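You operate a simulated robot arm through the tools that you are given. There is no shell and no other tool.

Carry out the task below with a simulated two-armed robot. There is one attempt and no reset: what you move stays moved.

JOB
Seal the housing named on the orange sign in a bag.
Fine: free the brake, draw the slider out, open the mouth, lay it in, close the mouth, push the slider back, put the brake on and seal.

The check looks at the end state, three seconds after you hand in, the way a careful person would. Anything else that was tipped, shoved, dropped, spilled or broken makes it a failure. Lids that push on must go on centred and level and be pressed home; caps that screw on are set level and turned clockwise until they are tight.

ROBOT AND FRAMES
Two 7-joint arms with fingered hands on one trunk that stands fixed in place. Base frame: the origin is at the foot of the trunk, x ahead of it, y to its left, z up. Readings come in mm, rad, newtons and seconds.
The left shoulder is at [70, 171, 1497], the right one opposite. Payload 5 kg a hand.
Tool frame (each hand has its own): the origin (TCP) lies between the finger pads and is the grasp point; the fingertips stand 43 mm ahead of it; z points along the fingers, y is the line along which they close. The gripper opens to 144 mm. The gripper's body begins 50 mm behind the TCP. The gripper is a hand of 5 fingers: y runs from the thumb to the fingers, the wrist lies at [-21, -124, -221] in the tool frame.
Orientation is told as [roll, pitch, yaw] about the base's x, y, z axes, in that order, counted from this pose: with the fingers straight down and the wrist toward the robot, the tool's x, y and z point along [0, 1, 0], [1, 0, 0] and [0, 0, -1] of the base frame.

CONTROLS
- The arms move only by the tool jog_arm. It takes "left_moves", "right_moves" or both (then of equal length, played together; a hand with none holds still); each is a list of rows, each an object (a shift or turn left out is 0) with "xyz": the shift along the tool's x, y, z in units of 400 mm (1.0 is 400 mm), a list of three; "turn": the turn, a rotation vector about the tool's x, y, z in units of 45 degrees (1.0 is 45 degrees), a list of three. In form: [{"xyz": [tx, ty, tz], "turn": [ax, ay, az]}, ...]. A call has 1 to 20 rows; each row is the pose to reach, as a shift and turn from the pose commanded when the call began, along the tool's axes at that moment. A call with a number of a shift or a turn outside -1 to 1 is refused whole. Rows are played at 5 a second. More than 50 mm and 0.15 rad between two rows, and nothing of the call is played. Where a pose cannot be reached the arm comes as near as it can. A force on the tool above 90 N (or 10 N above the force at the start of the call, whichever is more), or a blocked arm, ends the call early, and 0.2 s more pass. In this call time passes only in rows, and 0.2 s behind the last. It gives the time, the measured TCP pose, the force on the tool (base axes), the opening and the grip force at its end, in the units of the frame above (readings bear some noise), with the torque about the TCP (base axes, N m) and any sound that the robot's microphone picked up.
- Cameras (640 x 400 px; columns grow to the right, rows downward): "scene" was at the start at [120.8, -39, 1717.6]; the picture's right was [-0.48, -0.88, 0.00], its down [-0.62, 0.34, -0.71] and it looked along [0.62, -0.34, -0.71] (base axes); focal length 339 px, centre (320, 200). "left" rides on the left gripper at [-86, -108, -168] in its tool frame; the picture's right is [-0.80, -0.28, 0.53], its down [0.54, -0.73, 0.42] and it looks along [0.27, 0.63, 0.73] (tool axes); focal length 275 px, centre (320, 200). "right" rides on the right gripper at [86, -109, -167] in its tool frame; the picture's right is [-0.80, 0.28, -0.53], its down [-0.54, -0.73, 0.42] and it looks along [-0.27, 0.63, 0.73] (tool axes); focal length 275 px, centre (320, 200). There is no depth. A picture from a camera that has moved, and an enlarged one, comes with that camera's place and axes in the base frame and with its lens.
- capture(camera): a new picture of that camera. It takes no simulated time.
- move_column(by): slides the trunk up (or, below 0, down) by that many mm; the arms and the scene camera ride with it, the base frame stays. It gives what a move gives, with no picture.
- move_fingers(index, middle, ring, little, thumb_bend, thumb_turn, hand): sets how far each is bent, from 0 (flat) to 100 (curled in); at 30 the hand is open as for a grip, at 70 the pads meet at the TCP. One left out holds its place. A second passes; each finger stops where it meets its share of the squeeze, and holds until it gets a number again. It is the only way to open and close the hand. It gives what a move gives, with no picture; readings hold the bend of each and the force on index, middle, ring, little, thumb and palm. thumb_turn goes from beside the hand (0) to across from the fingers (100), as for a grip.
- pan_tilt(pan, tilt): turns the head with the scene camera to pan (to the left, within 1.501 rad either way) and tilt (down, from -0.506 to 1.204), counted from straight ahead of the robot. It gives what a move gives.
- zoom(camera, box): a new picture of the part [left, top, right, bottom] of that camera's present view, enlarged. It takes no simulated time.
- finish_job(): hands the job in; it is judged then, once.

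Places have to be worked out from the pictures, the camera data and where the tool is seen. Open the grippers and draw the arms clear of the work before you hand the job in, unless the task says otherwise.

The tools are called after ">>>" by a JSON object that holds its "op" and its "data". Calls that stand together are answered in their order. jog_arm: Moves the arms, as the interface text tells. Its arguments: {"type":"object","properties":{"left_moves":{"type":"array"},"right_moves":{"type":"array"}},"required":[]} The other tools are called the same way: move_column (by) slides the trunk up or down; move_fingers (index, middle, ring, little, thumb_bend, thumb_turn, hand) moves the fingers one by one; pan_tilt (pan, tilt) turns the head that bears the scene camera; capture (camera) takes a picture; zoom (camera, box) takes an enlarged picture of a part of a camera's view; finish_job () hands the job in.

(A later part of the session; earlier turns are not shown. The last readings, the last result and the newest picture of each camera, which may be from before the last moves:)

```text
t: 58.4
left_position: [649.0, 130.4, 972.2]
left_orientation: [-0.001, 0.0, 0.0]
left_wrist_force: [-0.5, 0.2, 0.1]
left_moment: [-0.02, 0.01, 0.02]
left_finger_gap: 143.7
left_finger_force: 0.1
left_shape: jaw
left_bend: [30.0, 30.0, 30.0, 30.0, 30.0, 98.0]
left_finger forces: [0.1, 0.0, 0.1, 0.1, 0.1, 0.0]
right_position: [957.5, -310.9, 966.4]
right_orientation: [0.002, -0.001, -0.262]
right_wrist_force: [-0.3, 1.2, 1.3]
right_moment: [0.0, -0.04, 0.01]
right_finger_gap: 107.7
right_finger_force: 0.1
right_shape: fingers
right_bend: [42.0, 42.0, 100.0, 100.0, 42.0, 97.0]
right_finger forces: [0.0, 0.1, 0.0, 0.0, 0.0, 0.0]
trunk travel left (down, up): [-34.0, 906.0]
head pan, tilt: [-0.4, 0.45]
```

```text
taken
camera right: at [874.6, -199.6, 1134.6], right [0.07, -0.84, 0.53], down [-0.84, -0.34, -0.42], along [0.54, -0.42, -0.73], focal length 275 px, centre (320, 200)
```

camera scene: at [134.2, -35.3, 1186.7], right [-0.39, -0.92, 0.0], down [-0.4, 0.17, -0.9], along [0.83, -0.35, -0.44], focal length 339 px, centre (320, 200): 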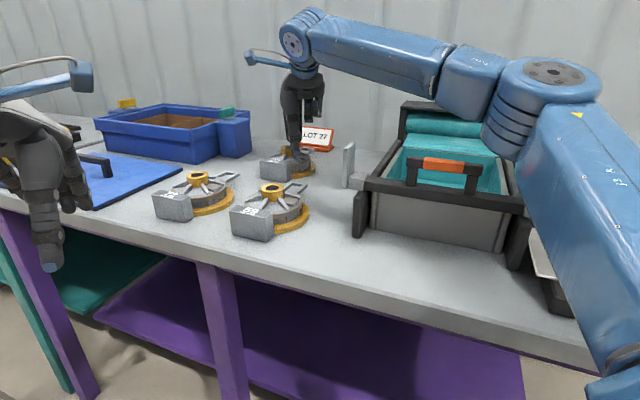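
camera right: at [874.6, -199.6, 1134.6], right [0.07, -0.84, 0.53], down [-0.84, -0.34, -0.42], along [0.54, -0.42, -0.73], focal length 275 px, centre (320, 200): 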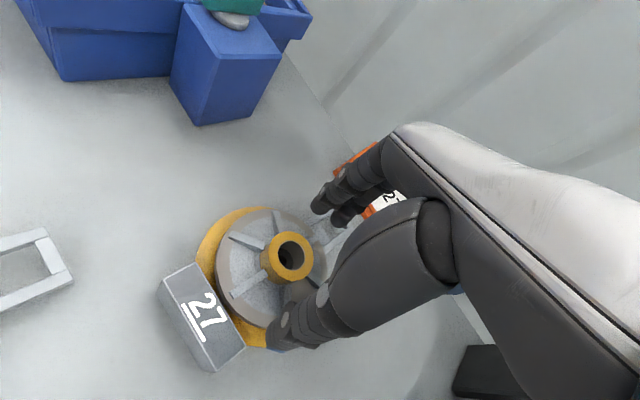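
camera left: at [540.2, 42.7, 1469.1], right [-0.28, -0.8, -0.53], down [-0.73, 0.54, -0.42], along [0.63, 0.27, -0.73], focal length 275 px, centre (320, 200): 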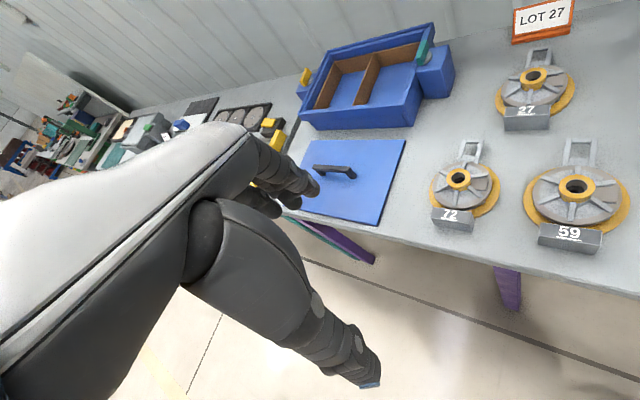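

The hub is now at about (+12, +8) from the TCP, matching the picture. I'll centre on it and lower to just above grasp height, then check.

>>> {"op": "jog_arm", "data": {"right_moves": [{"xyz": [0.013, 0.01, 0.0]}, {"xyz": [0.026, 0.019, 0.02]}, {"xyz": [0.026, 0.019, 0.05]}]}}

>>> {"op": "zoom", "data": {"camera": "scene", "box": [230, 60, 360, 200]}}

>>> {"op": "zoom", "data": {"camera": "right", "box": [180, 150, 400, 380]}}

```text
t: 59.2
left_position: [648.9, 128.8, 971.2]
left_orientation: [-0.001, 0.001, 0.001]
left_wrist_force: [-0.2, 0.3, -0.7]
left_moment: [-0.02, 0.0, -0.01]
left_finger_gap: 143.8
left_finger_force: 0.0
left_shape: jaw
left_bend: [30.0, 30.0, 30.0, 30.0, 30.0, 98.0]
left_finger forces: [0.0, 0.0, 0.0, 0.1, 0.1, 0.0]
right_position: [959.6, -307.7, 944.4]
right_orientation: [0.002, 0.0, -0.262]
right_wrist_force: [0.3, 0.1, -0.5]
right_moment: [0.01, 0.01, 0.01]
right_finger_gap: 107.8
right_finger_force: 0.1
right_shape: fingers
right_bend: [42.0, 42.0, 100.0, 100.0, 42.0, 97.0]
right_finger forces: [0.0, 0.0, 0.0, 0.1, 0.0, 0.0]
right hand out of reach, approached as far as the arm can: row 1, 2, 3
trunk travel left (down, up): [-34.0, 906.0]
head pan, tilt: [-0.4, 0.45]
```

```text
2.86 times, centred on (295, 130) of scene
camera zoom: at [134.3, -35.4, 1186.7], right [-0.39, -0.92, 0.0], down [-0.4, 0.17, -0.9], along [0.83, -0.35, -0.44], focal length 968 px, centre (391, 400)
```

zoom: 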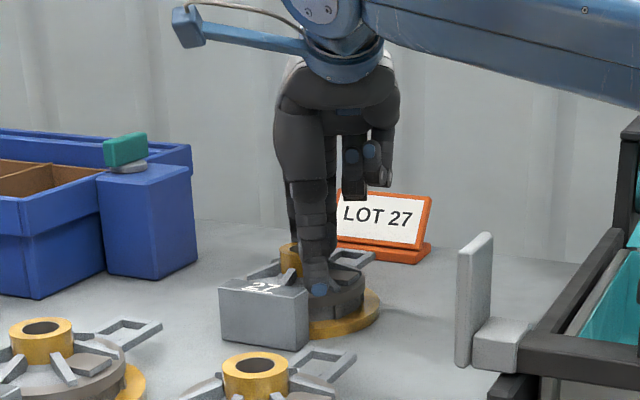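

```text
1.74 times, centred on (290, 265) of right
camera zoom: at [877.6, -196.0, 1113.4], right [0.07, -0.84, 0.53], down [-0.84, -0.34, -0.42], along [0.54, -0.42, -0.73], focal length 479 px, centre (372, 87)
```

zoom: 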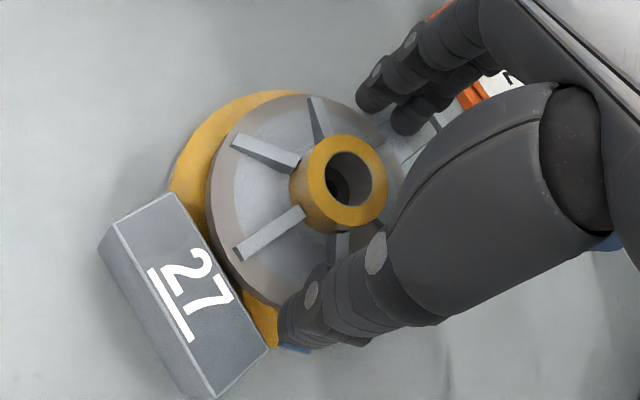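

Radially the hand is about 6–7 mm short, which finger placement can absorb; sideways I can still correct 6 mm. I'll narrow the grip slightly, shift sideways and lower to grasp height.

>>> {"op": "move_fingers", "data": {"hand": "right", "index": 47, "middle": 47, "thumb_bend": 50}}

>>> {"op": "jog_arm", "data": {"right_moves": [{"xyz": [0.01, 0.0, 0.0]}, {"xyz": [0.016, 0.0, 0.015]}, {"xyz": [0.016, 0.0, 0.03]}]}}

>>> {"op": "zoom", "data": {"camera": "scene", "box": [250, 80, 350, 190]}}

>>> {"op": "zoom", "data": {"camera": "right", "box": [180, 150, 400, 380]}}

```text
t: 60.2
left_position: [649.2, 130.8, 972.0]
left_orientation: [0.0, -0.002, 0.0]
left_wrist_force: [0.2, -0.6, -0.6]
left_moment: [0.02, 0.0, 0.01]
left_finger_gap: 143.8
left_finger_force: 0.0
left_shape: jaw
left_bend: [30.0, 30.0, 30.0, 30.0, 30.0, 98.0]
left_finger forces: [0.0, 0.0, 0.0, 0.0, 0.0, 0.0]
right_position: [959.6, -306.8, 946.8]
right_orientation: [0.002, -0.001, -0.262]
right_wrist_force: [0.0, -0.1, 3.4]
right_moment: [0.02, -0.03, 0.01]
right_finger_gap: 87.5
right_finger_force: 2.0
right_shape: fingers
right_bend: [46.0, 47.0, 100.0, 100.0, 49.0, 97.0]
right_finger forces: [1.7, 0.1, 0.0, 0.0, 2.0, 0.1]
trunk travel left (down, up): [-34.0, 906.0]
head pan, tilt: [-0.4, 0.45]
```

```text
t: 61.0
left_position: [645.9, 128.4, 974.9]
left_orientation: [0.0, -0.004, -0.002]
left_wrist_force: [-0.4, 0.2, 0.0]
left_moment: [0.0, 0.03, -0.02]
left_finger_gap: 143.7
left_finger_force: 0.1
left_shape: jaw
left_bend: [30.0, 30.0, 30.0, 30.0, 30.0, 98.0]
left_finger forces: [0.1, 0.0, 0.1, 0.1, 0.0, 0.0]
right_position: [954.9, -304.1, 943.6]
right_orientation: [0.004, -0.01, -0.264]
right_wrist_force: [2.6, -10.0, 43.3]
right_moment: [-0.12, 0.82, -0.31]
right_finger_gap: 87.5
right_finger_force: 21.8
right_shape: fingers
right_bend: [45.0, 46.0, 100.0, 100.0, 51.0, 99.0]
right_finger forces: [8.1, 3.2, 0.0, 0.0, 32.6, 0.0]
right hand out of reach, approached as far as the arm can: row 2
trunk travel left (down, up): [-34.0, 906.0]
head pan, tilt: [-0.4, 0.45]
```

```text
3.64 times, centred on (300, 135) of scene
camera zoom: at [129.8, -35.0, 1188.0], right [-0.39, -0.92, 0.0], down [-0.4, 0.17, -0.9], along [0.83, -0.35, -0.43], focal length 1232 px, centre (393, 436)
```

zoom: 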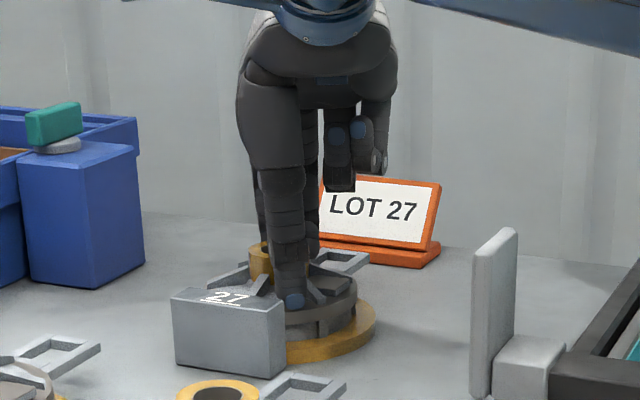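

```text
1.74 times, centred on (290, 265) of right
camera zoom: at [872.0, -191.4, 1111.5], right [0.06, -0.84, 0.53], down [-0.84, -0.33, -0.43], along [0.54, -0.42, -0.73], focal length 479 px, centre (372, 87)
```

zoom: 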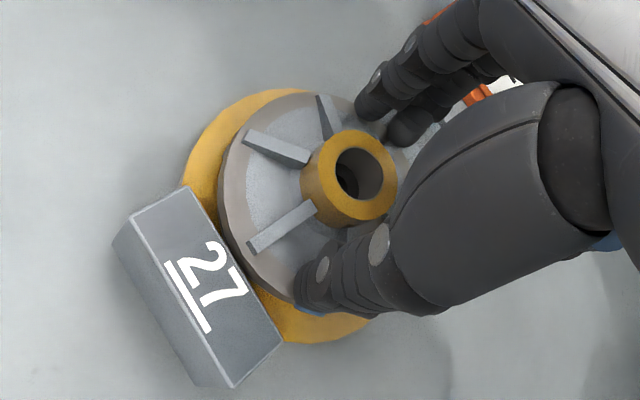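

The thumb has landed on a rib or the rim (43 N up), so the body top is near z 900 and the hub top near 921, higher than I judged. I'll lift 12 mm to unload and re-centre.

>>> {"op": "jog_arm", "data": {"right_moves": [{"xyz": [0.0, 0.0, -0.015]}, {"xyz": [0.007, 0.005, -0.03]}, {"xyz": [0.014, 0.012, -0.03]}]}}

>>> {"op": "zoom", "data": {"camera": "scene", "box": [250, 80, 350, 190]}}

>>> {"op": "zoom", "data": {"camera": "right", "box": [180, 150, 400, 380]}}

```text
t: 61.8
left_position: [649.7, 129.0, 972.7]
left_orientation: [-0.001, -0.003, 0.0]
left_wrist_force: [-0.4, -0.4, -0.6]
left_moment: [-0.01, -0.01, -0.01]
left_finger_gap: 143.7
left_finger_force: 0.0
left_shape: jaw
left_bend: [30.0, 30.0, 30.0, 30.0, 30.0, 98.0]
left_finger forces: [0.0, 0.0, 0.0, 0.0, 0.1, 0.0]
right_position: [955.4, -301.3, 945.7]
right_orientation: [-0.002, 0.0, -0.262]
right_wrist_force: [3.1, -7.2, 14.2]
right_moment: [-0.3, -0.25, -0.12]
right_finger_gap: 87.9
right_finger_force: 8.6
right_shape: fingers
right_bend: [44.0, 46.0, 100.0, 100.0, 50.0, 98.0]
right_finger forces: [6.8, 2.4, 0.1, 0.0, 6.8, 0.0]
right hand out of reach, approached as far as the arm can: row 1, 2, 3
trunk travel left (down, up): [-34.0, 906.0]
head pan, tilt: [-0.4, 0.45]
```

```text
3.64 times, centred on (300, 135) of scene
camera zoom: at [132.7, -35.3, 1186.7], right [-0.39, -0.92, 0.0], down [-0.4, 0.17, -0.9], along [0.83, -0.35, -0.43], focal length 1232 px, centre (393, 436)
```

zoom: 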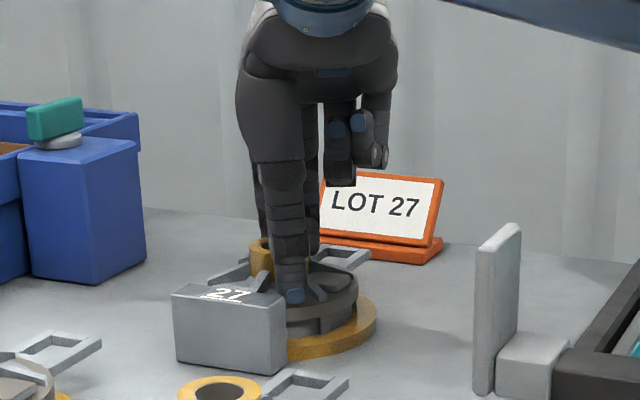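

```text
1.74 times, centred on (290, 265) of right
camera zoom: at [873.7, -190.3, 1113.1], right [0.07, -0.84, 0.53], down [-0.84, -0.34, -0.42], along [0.54, -0.42, -0.73], focal length 479 px, centre (372, 87)
```

zoom: 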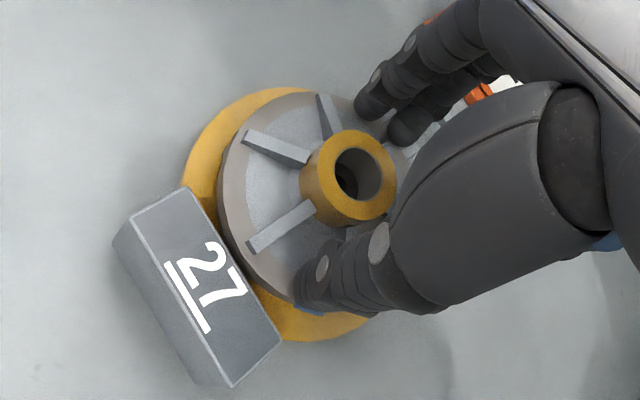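

Still lightly touching and radially limited. A small 5° tilt of the hand gives about 19 mm more reach, so I'll raise and tilt a little, then re-centre.

>>> {"op": "jog_arm", "data": {"right_moves": [{"xyz": [0.0, 0.0, -0.02]}, {"xyz": [0.0, 0.0, -0.035], "turn": [-0.06, 0, 0]}, {"xyz": [0.0, 0.0, -0.035], "turn": [-0.12, 0, 0]}]}}

>>> {"op": "zoom", "data": {"camera": "right", "box": [180, 150, 400, 380]}}

```text
t: 62.6
left_position: [649.6, 130.3, 972.3]
left_orientation: [0.001, 0.0, 0.002]
left_wrist_force: [-0.5, 0.5, -0.3]
left_moment: [0.02, 0.02, -0.01]
left_finger_gap: 143.8
left_finger_force: 0.1
left_shape: jaw
left_bend: [30.0, 30.0, 30.0, 30.0, 30.0, 98.0]
left_finger forces: [0.0, 0.0, 0.0, 0.0, 0.0, 0.0]
right_position: [956.7, -300.3, 957.6]
right_orientation: [0.001, -0.092, -0.26]
right_wrist_force: [-0.1, -0.4, 0.1]
right_moment: [-0.01, 0.06, -0.01]
right_finger_gap: 84.0
right_finger_force: 0.1
right_shape: fingers
right_bend: [47.0, 47.0, 100.0, 100.0, 50.0, 98.0]
right_finger forces: [0.1, 0.0, 0.0, 0.1, 0.1, 0.1]
trunk travel left (down, up): [-34.0, 906.0]
head pan, tilt: [-0.4, 0.45]
```

```text
1.74 times, centred on (290, 265) of right
camera zoom: at [860.5, -185.8, 1115.1], right [0.02, -0.83, 0.56], down [-0.8, -0.35, -0.49], along [0.6, -0.44, -0.67], focal length 479 px, centre (372, 87)
```

zoom: 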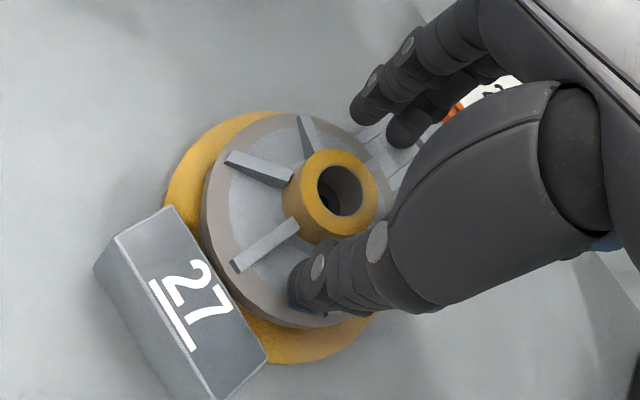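

Now reach is fine and nothing touches. I'll shift about 3 mm, lower 8 mm and close thumb, index and middle on the hub.

>>> {"op": "jog_arm", "data": {"right_moves": [{"xyz": [0.0065, 0.004, 0.01]}, {"xyz": [0.0065, 0.004, 0.022]}]}}

>>> {"op": "zoom", "data": {"camera": "right", "box": [180, 150, 400, 380]}}

>>> {"op": "zoom", "data": {"camera": "scene", "box": [250, 80, 350, 190]}}

```text
t: 63.2
left_position: [648.5, 130.2, 971.9]
left_orientation: [0.001, 0.0, -0.001]
left_wrist_force: [0.7, -0.1, 0.3]
left_moment: [-0.01, -0.04, -0.03]
left_finger_gap: 143.9
left_finger_force: 0.1
left_shape: jaw
left_bend: [30.0, 30.0, 30.0, 30.0, 30.0, 98.0]
left_finger forces: [0.0, 0.0, 0.1, 0.1, 0.1, 0.0]
right_position: [960.8, -300.1, 951.7]
right_orientation: [0.002, -0.097, -0.263]
right_wrist_force: [-0.1, 0.0, 7.4]
right_moment: [0.18, 0.38, 0.02]
right_finger_gap: 84.0
right_finger_force: 4.7
right_shape: fingers
right_bend: [47.0, 47.0, 100.0, 100.0, 50.0, 97.0]
right_finger forces: [0.0, 0.0, 0.0, 0.1, 8.2, 0.0]
trunk travel left (down, up): [-34.0, 906.0]
head pan, tilt: [-0.4, 0.45]
```

```text
1.74 times, centred on (290, 265) of right
camera zoom: at [863.0, -184.4, 1109.1], right [0.02, -0.83, 0.56], down [-0.8, -0.35, -0.49], along [0.6, -0.44, -0.67], focal length 479 px, centre (372, 87)
```

zoom: 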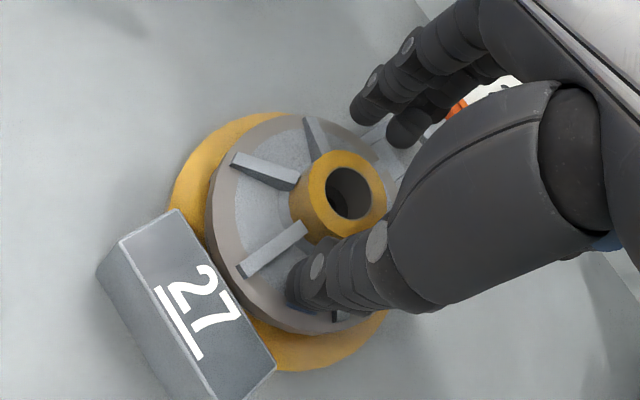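

```text
3.64 times, centred on (300, 135) of scene
camera zoom: at [133.2, -35.1, 1187.0], right [-0.39, -0.92, 0.0], down [-0.4, 0.17, -0.9], along [0.83, -0.35, -0.43], focal length 1232 px, centre (393, 436)
```

zoom: 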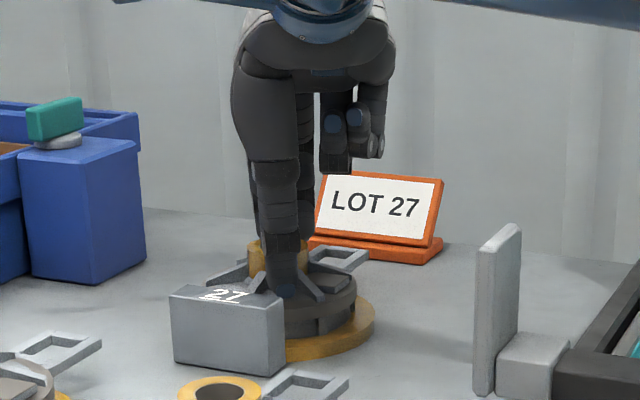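

The thumb just rests on the body (8 N). I'll take most of the tilt back out so the far fingers engage the hub as deep as the thumb, then close gently.

>>> {"op": "jog_arm", "data": {"right_moves": [{"xyz": [0.003, 0.004, -0.005], "turn": [0.04, 0, 0]}, {"xyz": [0.006, 0.006, -0.003], "turn": [0.08, 0, 0]}]}}

>>> {"op": "move_fingers", "data": {"hand": "right", "index": 57, "middle": 57, "thumb_bend": 57}}

>>> {"op": "zoom", "data": {"camera": "right", "box": [180, 150, 400, 380]}}

>>> {"op": "zoom", "data": {"camera": "scene", "box": [250, 80, 350, 190]}}

```text
t: 63.8
left_position: [649.4, 128.9, 971.4]
left_orientation: [-0.001, 0.001, 0.001]
left_wrist_force: [0.9, 0.1, 0.1]
left_moment: [0.04, 0.0, 0.01]
left_finger_gap: 143.8
left_finger_force: 0.1
left_shape: jaw
left_bend: [30.0, 30.0, 30.0, 30.0, 30.0, 98.0]
left_finger forces: [0.0, 0.0, 0.0, 0.0, 0.1, 0.0]
right_position: [960.3, -300.1, 950.9]
right_orientation: [0.003, -0.031, -0.262]
right_wrist_force: [0.7, -1.2, -0.5]
right_moment: [0.01, 0.04, -0.01]
right_finger_gap: 84.0
right_finger_force: 0.0
right_shape: fingers
right_bend: [47.0, 47.0, 100.0, 100.0, 50.0, 98.0]
right_finger forces: [0.0, 0.0, 0.1, 0.1, 0.1, 0.0]
trunk travel left (down, up): [-34.0, 906.0]
head pan, tilt: [-0.4, 0.45]
```

```text
t: 64.8
left_position: [649.8, 129.2, 972.0]
left_orientation: [0.0, -0.001, 0.001]
left_wrist_force: [-0.7, 0.2, 0.2]
left_moment: [-0.01, -0.01, -0.02]
left_finger_gap: 143.6
left_finger_force: 0.1
left_shape: jaw
left_bend: [30.0, 30.0, 30.0, 30.0, 30.0, 98.0]
left_finger forces: [0.0, 0.1, 0.0, 0.0, 0.1, 0.1]
right_position: [960.4, -299.2, 950.7]
right_orientation: [0.001, -0.032, -0.261]
right_wrist_force: [0.4, -0.2, 1.2]
right_moment: [-0.01, 0.03, 0.01]
right_finger_gap: 57.4
right_finger_force: 0.1
right_shape: fingers
right_bend: [56.0, 56.0, 100.0, 100.0, 56.0, 98.0]
right_finger forces: [0.1, 0.1, 0.1, 0.0, 0.1, 0.1]
trunk travel left (down, up): [-34.0, 906.0]
head pan, tilt: [-0.4, 0.45]
```

```text
1.74 times, centred on (290, 265) of right
camera zoom: at [873.7, -186.3, 1115.6], right [0.05, -0.84, 0.54], down [-0.83, -0.34, -0.45], along [0.56, -0.43, -0.71], focal length 479 px, centre (372, 87)
```

zoom: 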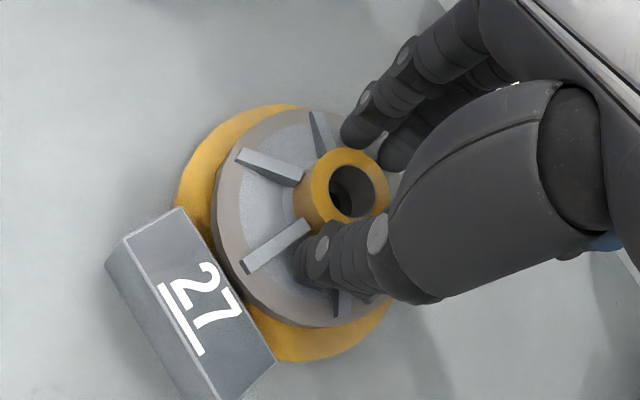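

```text
3.64 times, centred on (300, 135) of scene
camera zoom: at [134.1, -35.3, 1186.7], right [-0.39, -0.92, 0.0], down [-0.4, 0.17, -0.9], along [0.83, -0.35, -0.44], focal length 1232 px, centre (393, 436)
```

zoom: 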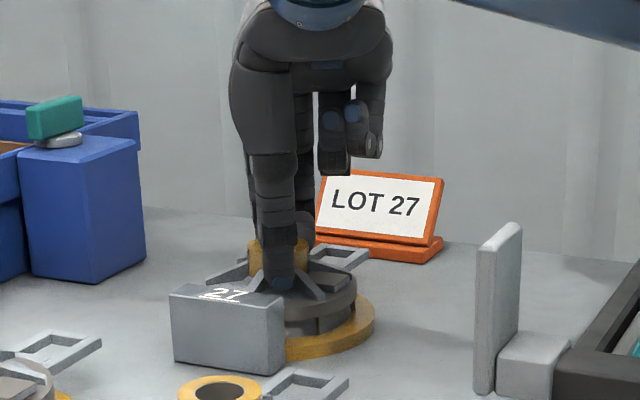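

The digits now flank the hub with no contact. I'll lower 5 mm more and then close to grip.

>>> {"op": "jog_arm", "data": {"right_moves": [{"xyz": [0.0, 0.0, 0.006]}, {"xyz": [0.0, 0.0, 0.012]}]}}

>>> {"op": "move_fingers", "data": {"hand": "right", "index": 66, "middle": 66, "thumb_bend": 66}}

>>> {"op": "zoom", "data": {"camera": "right", "box": [180, 150, 400, 380]}}

>>> {"op": "zoom", "data": {"camera": "scene", "box": [250, 80, 350, 190]}}

```text
t: 65.4
left_position: [648.5, 130.4, 973.9]
left_orientation: [0.0, 0.001, -0.001]
left_wrist_force: [0.2, -0.7, 0.1]
left_moment: [-0.01, -0.02, 0.04]
left_finger_gap: 143.9
left_finger_force: 0.0
left_shape: jaw
left_bend: [30.0, 30.0, 30.0, 30.0, 30.0, 98.0]
left_finger forces: [0.1, 0.1, 0.0, 0.0, 0.1, 0.0]
right_position: [961.4, -298.6, 947.6]
right_orientation: [0.002, -0.036, -0.26]
right_wrist_force: [-0.3, -0.9, 10.1]
right_moment: [0.22, 0.42, 0.02]
right_finger_gap: 57.4
right_finger_force: 4.7
right_shape: fingers
right_bend: [56.0, 56.0, 100.0, 100.0, 56.0, 98.0]
right_finger forces: [0.0, 0.1, 0.1, 0.0, 10.1, 0.1]
trunk travel left (down, up): [-34.0, 906.0]
head pan, tilt: [-0.4, 0.45]
```

```text
t: 66.4
left_position: [648.1, 129.5, 972.6]
left_orientation: [-0.002, -0.001, 0.0]
left_wrist_force: [0.0, 0.3, 0.2]
left_moment: [0.02, -0.03, 0.0]
left_finger_gap: 143.8
left_finger_force: 0.0
left_shape: jaw
left_bend: [30.0, 30.0, 30.0, 30.0, 30.0, 98.0]
left_finger forces: [0.0, 0.0, 0.1, 0.0, 0.0, 0.0]
right_position: [961.1, -299.3, 948.0]
right_orientation: [0.003, -0.034, -0.264]
right_wrist_force: [-1.9, -0.7, 15.0]
right_moment: [0.27, 0.57, 0.05]
right_finger_gap: 44.2
right_finger_force: 13.7
right_shape: fingers
right_bend: [61.0, 65.0, 100.0, 100.0, 60.0, 98.0]
right_finger forces: [6.4, 1.7, 0.0, 0.1, 20.0, 0.0]
trunk travel left (down, up): [-34.0, 906.0]
head pan, tilt: [-0.4, 0.45]
```

```text
1.74 times, centred on (290, 265) of right
camera zoom: at [872.8, -185.8, 1113.1], right [0.05, -0.84, 0.54], down [-0.83, -0.34, -0.45], along [0.56, -0.43, -0.71], focal length 479 px, centre (372, 87)
```

zoom: 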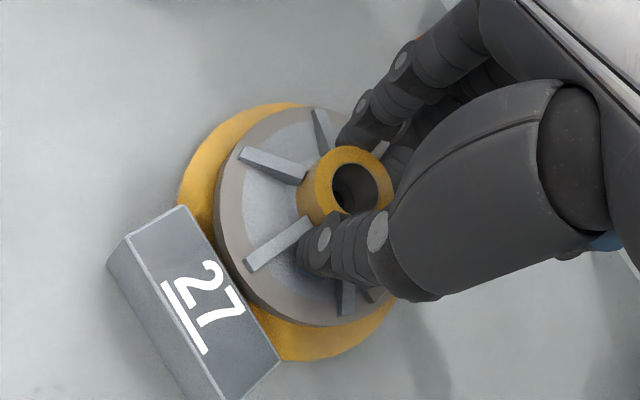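

```text
3.64 times, centred on (300, 135) of scene
camera zoom: at [132.5, -34.9, 1187.0], right [-0.39, -0.92, 0.0], down [-0.4, 0.17, -0.9], along [0.83, -0.35, -0.43], focal length 1232 px, centre (393, 436)
```

zoom: 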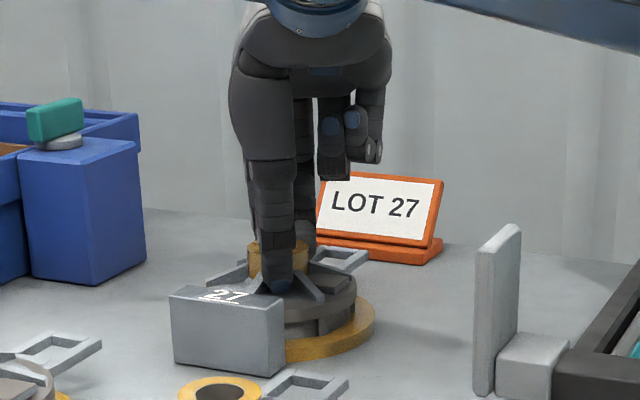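

The digits are on the hub (gap 44 mm). I'll tighten the grip.

>>> {"op": "move_fingers", "data": {"hand": "right", "index": 85, "middle": 85, "thumb_bend": 85}}

>>> {"op": "zoom", "data": {"camera": "right", "box": [180, 150, 400, 380]}}

```text
t: 67.4
left_position: [648.4, 128.8, 972.7]
left_orientation: [0.001, -0.003, -0.001]
left_wrist_force: [0.0, 0.4, 0.0]
left_moment: [-0.01, 0.0, -0.02]
left_finger_gap: 143.8
left_finger_force: 0.1
left_shape: jaw
left_bend: [30.0, 30.0, 30.0, 30.0, 30.0, 98.0]
left_finger forces: [0.0, 0.1, 0.1, 0.1, 0.0, 0.1]
right_position: [958.7, -300.5, 948.1]
right_orientation: [0.003, -0.033, -0.264]
right_wrist_force: [-4.6, -5.2, 13.5]
right_moment: [0.21, 0.64, 0.22]
right_finger_gap: 42.6
right_finger_force: 28.9
right_shape: fingers
right_bend: [61.0, 66.0, 100.0, 100.0, 62.0, 97.0]
right_finger forces: [9.8, 9.1, 0.1, 0.1, 38.5, 0.0]
trunk travel left (down, up): [-34.0, 906.0]
head pan, tilt: [-0.4, 0.45]
```

```text
1.74 times, centred on (290, 265) of right
camera zoom: at [872.7, -186.6, 1112.5], right [0.05, -0.84, 0.54], down [-0.83, -0.34, -0.45], along [0.56, -0.43, -0.71], focal length 479 px, centre (372, 87)
```

zoom: 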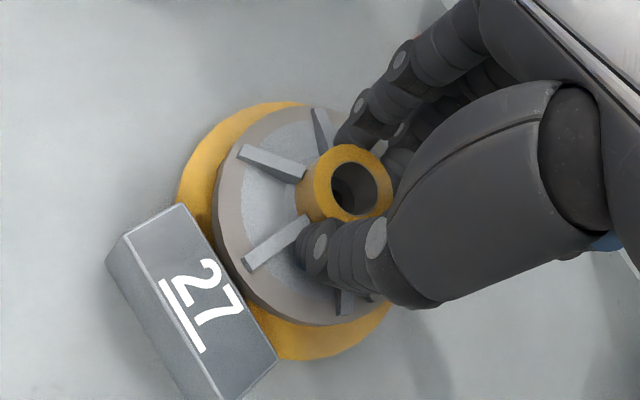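

Grip forces are about 10 + 9 N against the thumb's 38 N. I'll test-lift by raising the trunk 15 mm.

>>> {"op": "move_column", "data": {"by": 15}}

>>> {"op": "zoom", "data": {"camera": "right", "box": [180, 150, 400, 380]}}

>>> {"op": "zoom", "data": {"camera": "scene", "box": [250, 80, 350, 190]}}

```text
t: 68.1
left_position: [649.7, 128.9, 986.6]
left_orientation: [0.001, -0.001, -0.002]
left_wrist_force: [0.7, 0.9, -0.2]
left_moment: [0.01, 0.02, -0.01]
left_finger_gap: 143.8
left_finger_force: 0.0
left_shape: jaw
left_bend: [30.0, 30.0, 30.0, 30.0, 30.0, 98.0]
left_finger forces: [0.0, 0.0, 0.0, 0.1, 0.1, 0.1]
right_position: [962.1, -299.2, 959.5]
right_orientation: [0.001, -0.029, -0.262]
right_wrist_force: [0.5, 0.6, -4.5]
right_moment: [-0.07, -0.04, 0.02]
right_finger_gap: 42.7
right_finger_force: 20.7
right_shape: fingers
right_bend: [61.0, 66.0, 100.0, 100.0, 62.0, 96.0]
right_finger forces: [11.2, 6.9, 0.0, 0.1, 23.2, 0.0]
trunk travel left (down, up): [-49.0, 891.0]
head pan, tilt: [-0.4, 0.45]
```

```text
1.74 times, centred on (290, 265) of right
camera zoom: at [874.9, -185.8, 1124.6], right [0.05, -0.84, 0.54], down [-0.83, -0.34, -0.44], along [0.56, -0.43, -0.71], focal length 479 px, centre (372, 87)
```

zoom: 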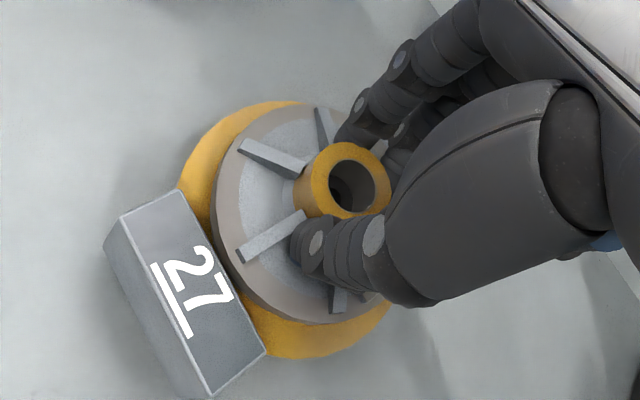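

```text
3.64 times, centred on (300, 135) of scene
camera zoom: at [134.5, -35.4, 1201.5], right [-0.39, -0.92, 0.0], down [-0.4, 0.17, -0.9], along [0.83, -0.35, -0.44], focal length 1232 px, centre (393, 436)
```

zoom: 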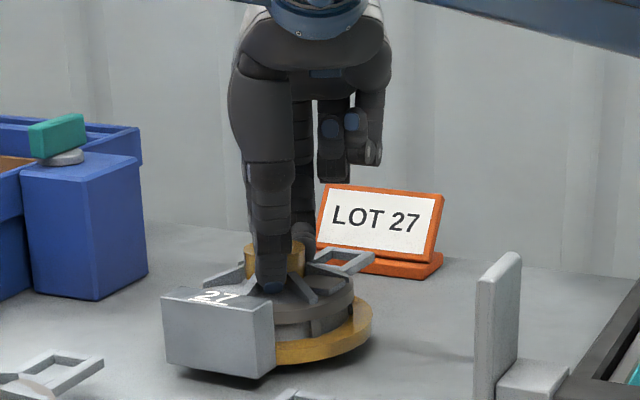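

Housing 27 is lifted, number block included, at about 4.5 N weight and held steadily. I'll raise it further with the trunk.

>>> {"op": "move_column", "data": {"by": 100}}

>>> {"op": "zoom", "data": {"camera": "right", "box": [180, 150, 400, 380]}}

```text
t: 69.4
left_position: [650.5, 128.9, 1085.7]
left_orientation: [-0.001, 0.001, 0.0]
left_wrist_force: [-0.3, -0.6, 0.4]
left_moment: [0.01, -0.02, -0.03]
left_finger_gap: 143.8
left_finger_force: 0.1
left_shape: jaw
left_bend: [30.0, 30.0, 30.0, 30.0, 30.0, 98.0]
left_finger forces: [0.1, 0.0, 0.0, 0.0, 0.1, 0.0]
right_position: [963.2, -299.1, 1059.8]
right_orientation: [0.001, -0.031, -0.259]
right_wrist_force: [0.9, -0.7, -4.2]
right_moment: [-0.07, -0.01, 0.0]
right_finger_gap: 43.0
right_finger_force: 20.5
right_shape: fingers
right_bend: [61.0, 66.0, 100.0, 100.0, 62.0, 96.0]
right_finger forces: [11.1, 6.9, 0.0, 0.0, 23.4, 0.1]
trunk travel left (down, up): [-149.0, 791.0]
head pan, tilt: [-0.4, 0.45]
```

```text
1.74 times, centred on (290, 265) of right
camera zoom: at [875.4, -186.3, 1224.9], right [0.05, -0.84, 0.54], down [-0.83, -0.34, -0.45], along [0.56, -0.43, -0.71], focal length 479 px, centre (372, 87)
```

zoom: 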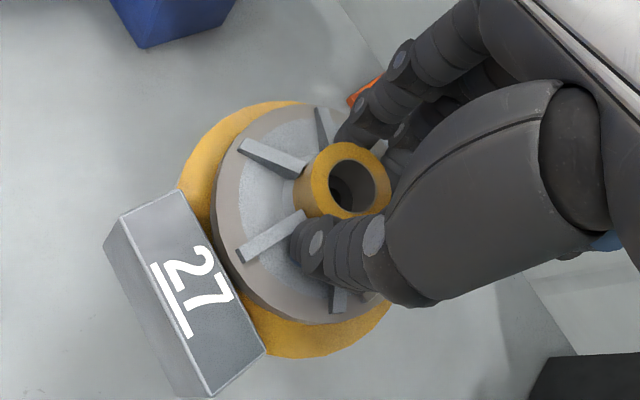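

The grip is steady. I'll raise another 200 mm and pan the head toward the machine.

>>> {"op": "move_column", "data": {"by": 200}}

>>> {"op": "pan_tilt", "data": {"pan": -0.6, "tilt": 0.75}}

>>> {"op": "capture", "data": {"camera": "scene"}}

>>> {"op": "capture", "data": {"camera": "right"}}

```text
t: 71.6
left_position: [650.5, 129.5, 1286.6]
left_orientation: [0.001, 0.004, -0.002]
left_wrist_force: [0.7, -0.1, 0.2]
left_moment: [0.05, 0.01, -0.01]
left_finger_gap: 143.5
left_finger_force: 0.0
left_shape: jaw
left_bend: [30.0, 30.0, 30.0, 30.0, 30.0, 98.0]
left_finger forces: [0.0, 0.0, 0.1, 0.0, 0.1, 0.0]
right_position: [961.3, -297.9, 1259.8]
right_orientation: [0.003, -0.031, -0.262]
right_wrist_force: [0.3, 0.7, -4.3]
right_moment: [-0.12, -0.02, 0.03]
right_finger_gap: 42.7
right_finger_force: 20.4
right_shape: fingers
right_bend: [61.0, 66.0, 100.0, 100.0, 62.0, 96.0]
right_finger forces: [11.2, 7.0, 0.0, 0.1, 23.6, 0.0]
trunk travel left (down, up): [-349.0, 591.0]
head pan, tilt: [-0.4, 0.45]
```

```text
t: 72.4
left_position: [650.2, 128.7, 1286.2]
left_orientation: [0.001, -0.001, 0.002]
left_wrist_force: [0.9, 0.2, 0.2]
left_moment: [0.01, 0.03, 0.0]
left_finger_gap: 144.1
left_finger_force: 0.1
left_shape: jaw
left_bend: [30.0, 30.0, 30.0, 30.0, 30.0, 98.0]
left_finger forces: [0.0, 0.1, 0.0, 0.0, 0.0, 0.0]
right_position: [962.8, -298.6, 1259.2]
right_orientation: [0.002, -0.031, -0.262]
right_wrist_force: [-1.1, -0.1, -4.8]
right_moment: [-0.07, -0.05, 0.04]
right_finger_gap: 42.7
right_finger_force: 20.3
right_shape: fingers
right_bend: [61.0, 66.0, 100.0, 100.0, 62.0, 96.0]
right_finger forces: [11.2, 6.9, 0.1, 0.0, 23.7, 0.1]
trunk travel left (down, up): [-349.0, 591.0]
head pan, tilt: [-0.6, 0.75]
```

```text
taken
camera scene: at [118.6, -46.5, 1475.3], right [-0.56, -0.83, 0.0], down [-0.56, 0.38, -0.73], along [0.6, -0.41, -0.68], focal length 339 px, centre (320, 200)
```

scene: 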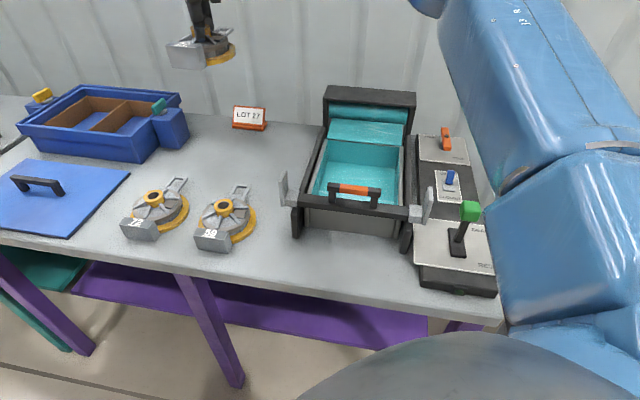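

```text
taken
camera right: at [875.1, -186.3, 1425.5], right [0.05, -0.84, 0.54], down [-0.83, -0.34, -0.45], along [0.56, -0.43, -0.71], focal length 275 px, centre (320, 200)
```

right: 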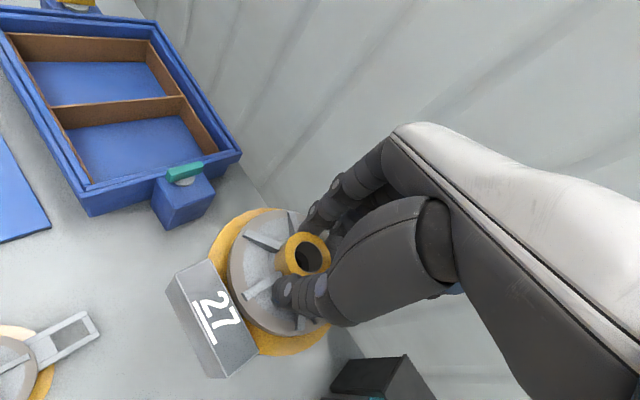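

Now I'll measure the tray opening with a zoom before carrying the housing over it.

>>> {"op": "zoom", "data": {"camera": "scene", "box": [275, 80, 445, 250]}}

```text
2.35 times, centred on (360, 165) of scene
camera zoom: at [118.6, -46.5, 1475.3], right [-0.56, -0.83, 0.0], down [-0.56, 0.38, -0.73], along [0.6, -0.41, -0.68], focal length 798 px, centre (226, 282)
```

zoom: 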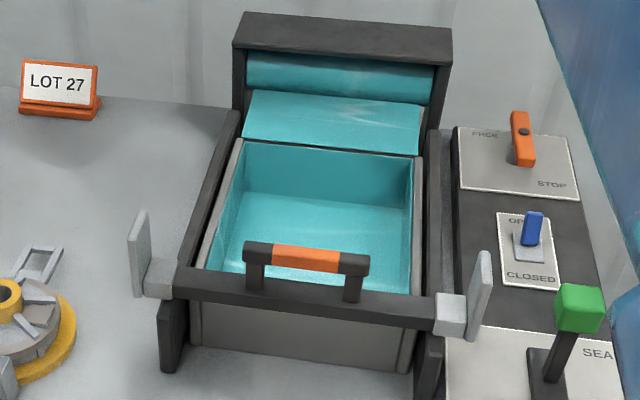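

The opening spans d 677–925, w −21…179, rim z about 945, floor about 871. I'll put the hub at about d 790, w 79 so the housing clears all round, and carry it over at height first.

>>> {"op": "jog_arm", "data": {"right_moves": [{"xyz": [-0.07, -0.07, 0]}, {"xyz": [-0.14, -0.14, 0]}, {"xyz": [-0.215, -0.212, 0]}, {"xyz": [-0.29, -0.285, 0]}, {"xyz": [-0.36, -0.355, 0]}, {"xyz": [-0.43, -0.425, 0]}, {"xyz": [-0.5, -0.495, 0]}, {"xyz": [-0.575, -0.567, 0]}, {"xyz": [-0.65, -0.64, 0]}, {"xyz": [-0.7175, -0.709, 0]}]}}

>>> {"op": "capture", "data": {"camera": "scene"}}

>>> {"op": "capture", "data": {"camera": "right"}}

```text
t: 74.6
left_position: [649.1, 127.5, 1287.8]
left_orientation: [0.001, -0.002, 0.0]
left_wrist_force: [-0.6, -0.6, 0.6]
left_moment: [0.02, -0.06, 0.02]
left_finger_gap: 143.9
left_finger_force: 0.0
left_shape: jaw
left_bend: [30.0, 30.0, 30.0, 30.0, 30.0, 98.0]
left_finger forces: [0.0, 0.0, 0.0, 0.0, 0.0, 0.0]
right_position: [614.3, -506.4, 1250.8]
right_orientation: [0.005, -0.032, -0.261]
right_wrist_force: [-0.6, -0.6, -4.5]
right_moment: [-0.07, -0.05, 0.02]
right_finger_gap: 42.3
right_finger_force: 20.6
right_shape: fingers
right_bend: [60.0, 66.0, 100.0, 100.0, 63.0, 96.0]
right_finger forces: [11.3, 8.2, 0.0, 0.0, 23.7, 0.0]
trunk travel left (down, up): [-349.0, 591.0]
head pan, tilt: [-0.6, 0.75]
```

```text
taken
camera scene: at [116.2, -48.7, 1475.4], right [-0.56, -0.83, 0.0], down [-0.56, 0.39, -0.73], along [0.6, -0.41, -0.68], focal length 339 px, centre (320, 200)
```

scene: 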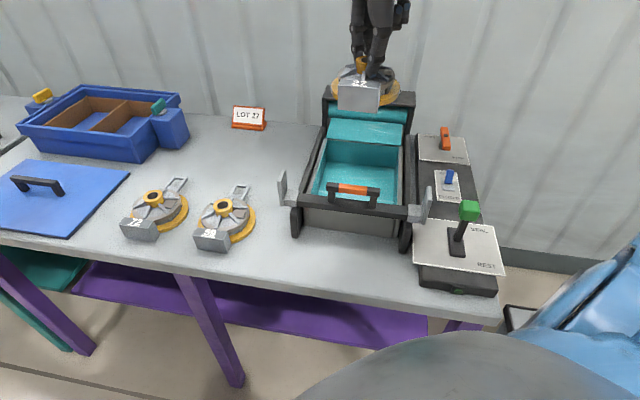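

```text
taken
camera right: at [526.1, -393.9, 1414.5], right [0.05, -0.84, 0.54], down [-0.83, -0.34, -0.45], along [0.56, -0.42, -0.71], focal length 275 px, centre (320, 200)
```

right: 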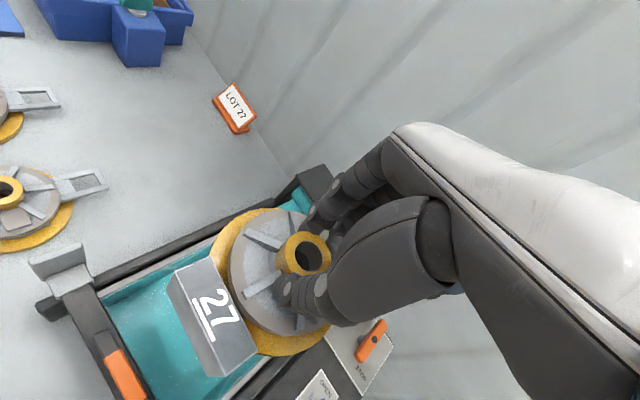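

It's over the tray and held level. I'll lower it to about 30 mm above the rim and check the alignment.

>>> {"op": "jog_arm", "data": {"right_moves": [{"xyz": [0.002, -0.003, 0.1]}, {"xyz": [0.004, -0.006, 0.2]}, {"xyz": [0.006, -0.009, 0.3]}, {"xyz": [0.006, -0.012, 0.4]}, {"xyz": [0.006, -0.015, 0.46]}]}}

>>> {"op": "zoom", "data": {"camera": "scene", "box": [275, 60, 465, 250]}}

>>> {"op": "capture", "data": {"camera": "right"}}

```text
t: 75.8
left_position: [649.9, 128.8, 1286.3]
left_orientation: [-0.001, 0.0, 0.002]
left_wrist_force: [-0.9, 0.3, -0.3]
left_moment: [0.04, -0.01, 0.0]
left_finger_gap: 143.8
left_finger_force: 0.2
left_shape: jaw
left_bend: [30.0, 30.0, 30.0, 30.0, 30.0, 98.0]
left_finger forces: [0.1, 0.0, 0.1, 0.1, 0.0, 0.0]
right_position: [616.1, -500.1, 1066.2]
right_orientation: [0.001, -0.032, -0.261]
right_wrist_force: [0.1, -1.4, -4.2]
right_moment: [-0.11, -0.03, -0.01]
right_finger_gap: 42.4
right_finger_force: 21.8
right_shape: fingers
right_bend: [60.0, 66.0, 100.0, 100.0, 63.0, 96.0]
right_finger forces: [11.4, 8.4, 0.0, 0.1, 22.5, 0.0]
trunk travel left (down, up): [-349.0, 591.0]
head pan, tilt: [-0.6, 0.75]
```

```text
2.11 times, centred on (370, 155) of scene
camera zoom: at [118.2, -47.2, 1475.3], right [-0.57, -0.82, 0.0], down [-0.56, 0.39, -0.73], along [0.6, -0.41, -0.68], focal length 714 px, centre (215, 295)
```

zoom: 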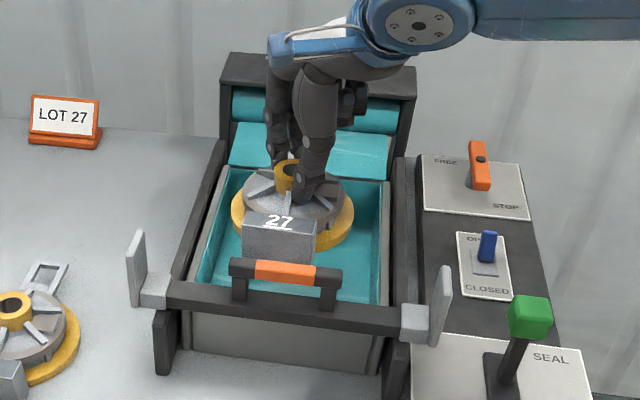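

```text
taken
camera right: at [527.9, -387.7, 1231.7], right [0.05, -0.84, 0.54], down [-0.83, -0.34, -0.45], along [0.56, -0.43, -0.71], focal length 275 px, centre (320, 200)
```

right: 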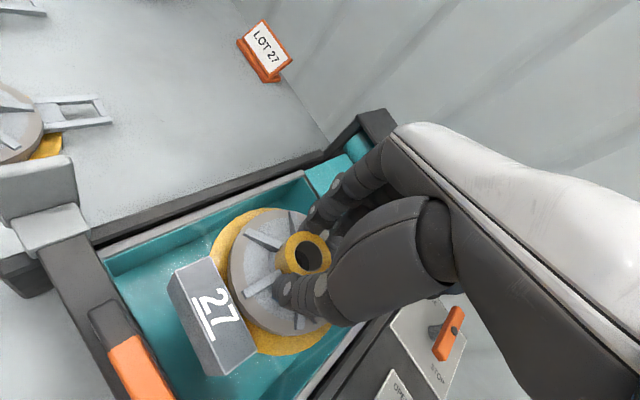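

Centred with about 18–30 mm clearance all round. I'll lower into the bag to just above the floor.

>>> {"op": "jog_arm", "data": {"right_moves": [{"xyz": [0, -0.002, 0.06]}, {"xyz": [0, -0.004, 0.12]}, {"xyz": [0, -0.006, 0.18]}, {"xyz": [0, -0.007, 0.22]}]}}

>>> {"op": "zoom", "data": {"camera": "scene", "box": [275, 60, 465, 250]}}

>>> {"op": "capture", "data": {"camera": "right"}}

```text
t: 76.8
left_position: [650.2, 128.9, 1286.6]
left_orientation: [0.001, 0.0, 0.001]
left_wrist_force: [0.7, 0.5, -0.1]
left_moment: [0.0, 0.03, 0.03]
left_finger_gap: 144.0
left_finger_force: 0.2
left_shape: jaw
left_bend: [30.0, 30.0, 30.0, 30.0, 30.0, 98.0]
left_finger forces: [0.1, 0.1, 0.1, 0.1, 0.0, 0.1]
right_position: [613.9, -500.3, 979.3]
right_orientation: [0.0, -0.031, -0.262]
right_wrist_force: [0.7, 0.0, -4.8]
right_moment: [-0.1, -0.01, 0.03]
right_finger_gap: 42.5
right_finger_force: 21.4
right_shape: fingers
right_bend: [60.0, 66.0, 100.0, 100.0, 63.0, 96.0]
right_finger forces: [11.4, 8.6, 0.0, 0.0, 22.3, 0.1]
trunk travel left (down, up): [-349.0, 591.0]
head pan, tilt: [-0.6, 0.75]
```

```text
2.11 times, centred on (370, 155) of scene
camera zoom: at [118.6, -47.2, 1475.2], right [-0.56, -0.83, 0.0], down [-0.56, 0.39, -0.73], along [0.6, -0.41, -0.68], focal length 714 px, centre (215, 295)
```

zoom: 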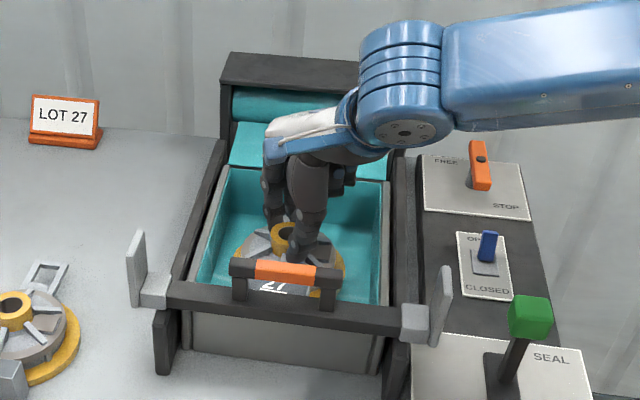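

```text
taken
camera right: at [527.1, -387.4, 1144.7], right [0.05, -0.84, 0.54], down [-0.83, -0.34, -0.45], along [0.56, -0.43, -0.71], focal length 275 px, centre (320, 200)
```

right: 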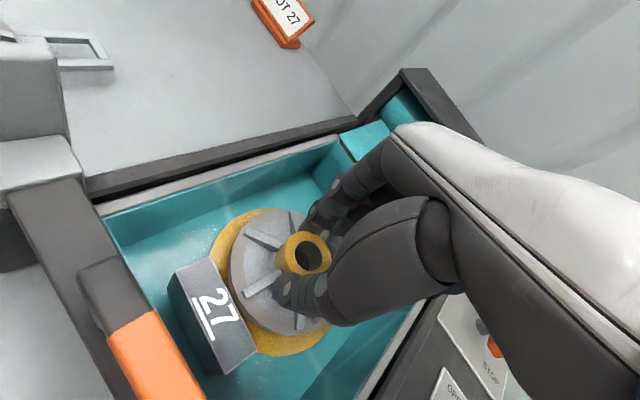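

Inside the bag with room all round. Lowering in small steps until it touches the floor.

>>> {"op": "jog_arm", "data": {"right_moves": [{"xyz": [0, -0.001, 0.012]}, {"xyz": [0, -0.001, 0.024]}, {"xyz": [0, -0.001, 0.036]}]}}

```text
t: 77.6
left_position: [650.0, 128.5, 1286.4]
left_orientation: [0.0, -0.001, -0.001]
left_wrist_force: [0.0, -0.2, -0.1]
left_moment: [0.04, 0.0, 0.01]
left_finger_gap: 144.0
left_finger_force: 0.1
left_shape: jaw
left_bend: [30.0, 30.0, 30.0, 30.0, 30.0, 98.0]
left_finger forces: [0.1, 0.1, 0.0, 0.1, 0.0, 0.1]
right_position: [614.3, -499.1, 964.8]
right_orientation: [0.003, -0.031, -0.263]
right_wrist_force: [0.3, -0.2, -3.9]
right_moment: [-0.06, -0.07, -0.01]
right_finger_gap: 42.4
right_finger_force: 21.1
right_shape: fingers
right_bend: [60.0, 66.0, 100.0, 100.0, 63.0, 96.0]
right_finger forces: [11.3, 8.6, 0.1, 0.0, 22.3, 0.1]
trunk travel left (down, up): [-349.0, 591.0]
head pan, tilt: [-0.6, 0.75]
```

No contact yet (full weight still on the hand), so I'll continue down in 3 mm steps.

>>> {"op": "jog_arm", "data": {"right_moves": [{"xyz": [0, 0, 0.008]}, {"xyz": [0, 0, 0.015]}]}}

```text
t: 78.2
left_position: [649.3, 128.8, 1286.9]
left_orientation: [-0.001, 0.0, -0.001]
left_wrist_force: [0.6, -0.1, -0.3]
left_moment: [0.02, -0.03, -0.01]
left_finger_gap: 144.0
left_finger_force: 0.0
left_shape: jaw
left_bend: [30.0, 30.0, 30.0, 30.0, 30.0, 98.0]
left_finger forces: [0.0, 0.1, 0.1, 0.0, 0.0, 0.1]
right_position: [614.3, -499.0, 958.6]
right_orientation: [0.0, -0.031, -0.261]
right_wrist_force: [0.7, 0.4, -3.5]
right_moment: [-0.02, -0.05, 0.01]
right_finger_gap: 42.1
right_finger_force: 21.2
right_shape: fingers
right_bend: [60.0, 66.0, 100.0, 100.0, 63.0, 96.0]
right_finger forces: [11.6, 8.6, 0.1, 0.0, 22.1, 0.0]
trunk travel left (down, up): [-349.0, 591.0]
head pan, tilt: [-0.6, 0.75]
```

Nearly there, so another couple of small steps.

>>> {"op": "jog_arm", "data": {"right_moves": [{"xyz": [0, 0, 0.007]}, {"xyz": [0, 0, 0.012]}]}}

>>> {"op": "zoom", "data": {"camera": "right", "box": [80, 100, 440, 400]}}

```text
t: 78.8
left_position: [649.2, 129.6, 1288.5]
left_orientation: [0.001, -0.001, 0.0]
left_wrist_force: [-0.3, 0.2, -0.1]
left_moment: [0.02, 0.01, -0.02]
left_finger_gap: 143.7
left_finger_force: 0.0
left_shape: jaw
left_bend: [30.0, 30.0, 30.0, 30.0, 30.0, 98.0]
left_finger forces: [0.1, 0.0, 0.0, 0.0, 0.1, 0.0]
right_position: [612.9, -500.4, 957.4]
right_orientation: [0.003, -0.037, -0.263]
right_wrist_force: [-2.3, -5.5, 18.9]
right_moment: [0.33, 0.71, 0.1]
right_finger_gap: 42.3
right_finger_force: 32.4
right_shape: fingers
right_bend: [60.0, 66.0, 100.0, 100.0, 64.0, 96.0]
right_finger forces: [12.1, 11.4, 0.0, 0.1, 42.4, 0.0]
trunk travel left (down, up): [-349.0, 591.0]
head pan, tilt: [-0.6, 0.75]
```

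```text
1.33 times, centred on (260, 250) of right
camera zoom: at [525.9, -386.4, 1121.6], right [0.05, -0.84, 0.54], down [-0.83, -0.34, -0.45], along [0.56, -0.43, -0.71], focal length 367 px, centre (400, 133)
```

zoom: 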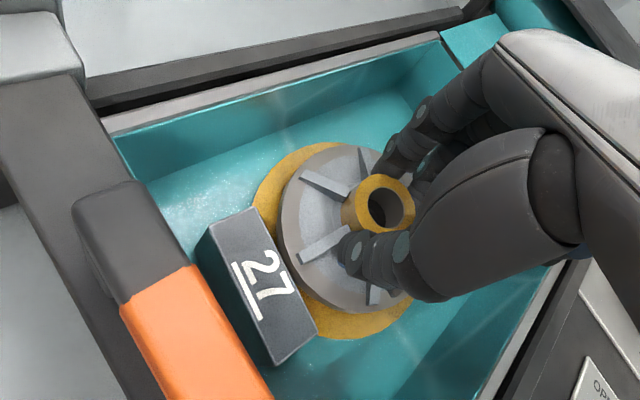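

It's down on the floor (19 N). I'll relieve the load slightly and open the fingers.

>>> {"op": "jog_arm", "data": {"right_moves": [{"xyz": [0, 0, -0.006]}]}}

>>> {"op": "move_fingers", "data": {"hand": "right", "index": 53, "middle": 53, "thumb_bend": 53}}

>>> {"op": "zoom", "data": {"camera": "right", "box": [80, 100, 440, 400]}}

```text
t: 79.2
left_position: [648.9, 129.4, 1287.8]
left_orientation: [-0.001, 0.001, 0.001]
left_wrist_force: [0.5, 1.3, 0.2]
left_moment: [-0.01, -0.03, -0.01]
left_finger_gap: 143.8
left_finger_force: 0.0
left_shape: jaw
left_bend: [30.0, 30.0, 30.0, 30.0, 30.0, 98.0]
left_finger forces: [0.0, 0.1, 0.0, 0.1, 0.1, 0.0]
right_position: [613.7, -498.6, 957.0]
right_orientation: [0.0, -0.034, -0.263]
right_wrist_force: [2.4, -4.4, 12.5]
right_moment: [0.06, 0.06, 0.03]
right_finger_gap: 42.5
right_finger_force: 26.9
right_shape: fingers
right_bend: [60.0, 66.0, 100.0, 100.0, 64.0, 96.0]
right_finger forces: [12.8, 11.4, 0.0, 0.0, 30.2, 0.0]
trunk travel left (down, up): [-349.0, 591.0]
head pan, tilt: [-0.6, 0.75]
```

```text
t: 80.2
left_position: [649.2, 130.1, 1286.6]
left_orientation: [-0.001, -0.002, 0.0]
left_wrist_force: [-0.6, 0.5, 1.1]
left_moment: [0.04, -0.01, 0.02]
left_finger_gap: 143.8
left_finger_force: 0.1
left_shape: jaw
left_bend: [30.0, 30.0, 30.0, 30.0, 30.0, 98.0]
left_finger forces: [0.0, 0.1, 0.1, 0.0, 0.0, 0.0]
right_position: [614.5, -497.9, 959.4]
right_orientation: [0.0, -0.034, -0.261]
right_wrist_force: [4.8, 2.3, 22.1]
right_moment: [0.57, 0.54, -0.13]
right_finger_gap: 59.6
right_finger_force: 11.9
right_shape: fingers
right_bend: [53.0, 53.0, 100.0, 100.0, 57.0, 97.0]
right_finger forces: [0.0, 0.1, 0.0, 0.1, 22.5, 0.0]
trunk travel left (down, up): [-349.0, 591.0]
head pan, tilt: [-0.6, 0.75]
```

```text
1.33 times, centred on (260, 250) of right
camera zoom: at [525.8, -385.3, 1123.2], right [0.05, -0.84, 0.54], down [-0.83, -0.34, -0.45], along [0.56, -0.43, -0.71], focal length 367 px, centre (400, 133)
```

zoom: 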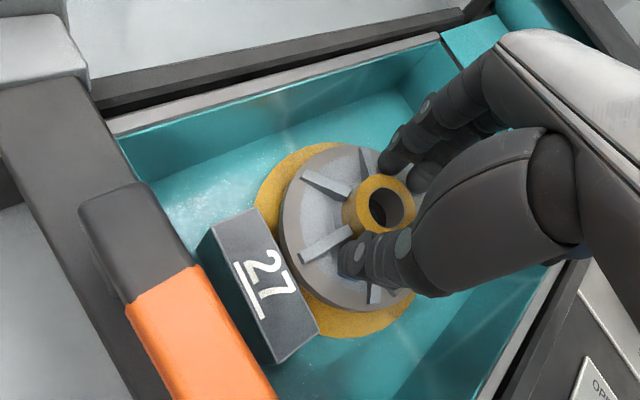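

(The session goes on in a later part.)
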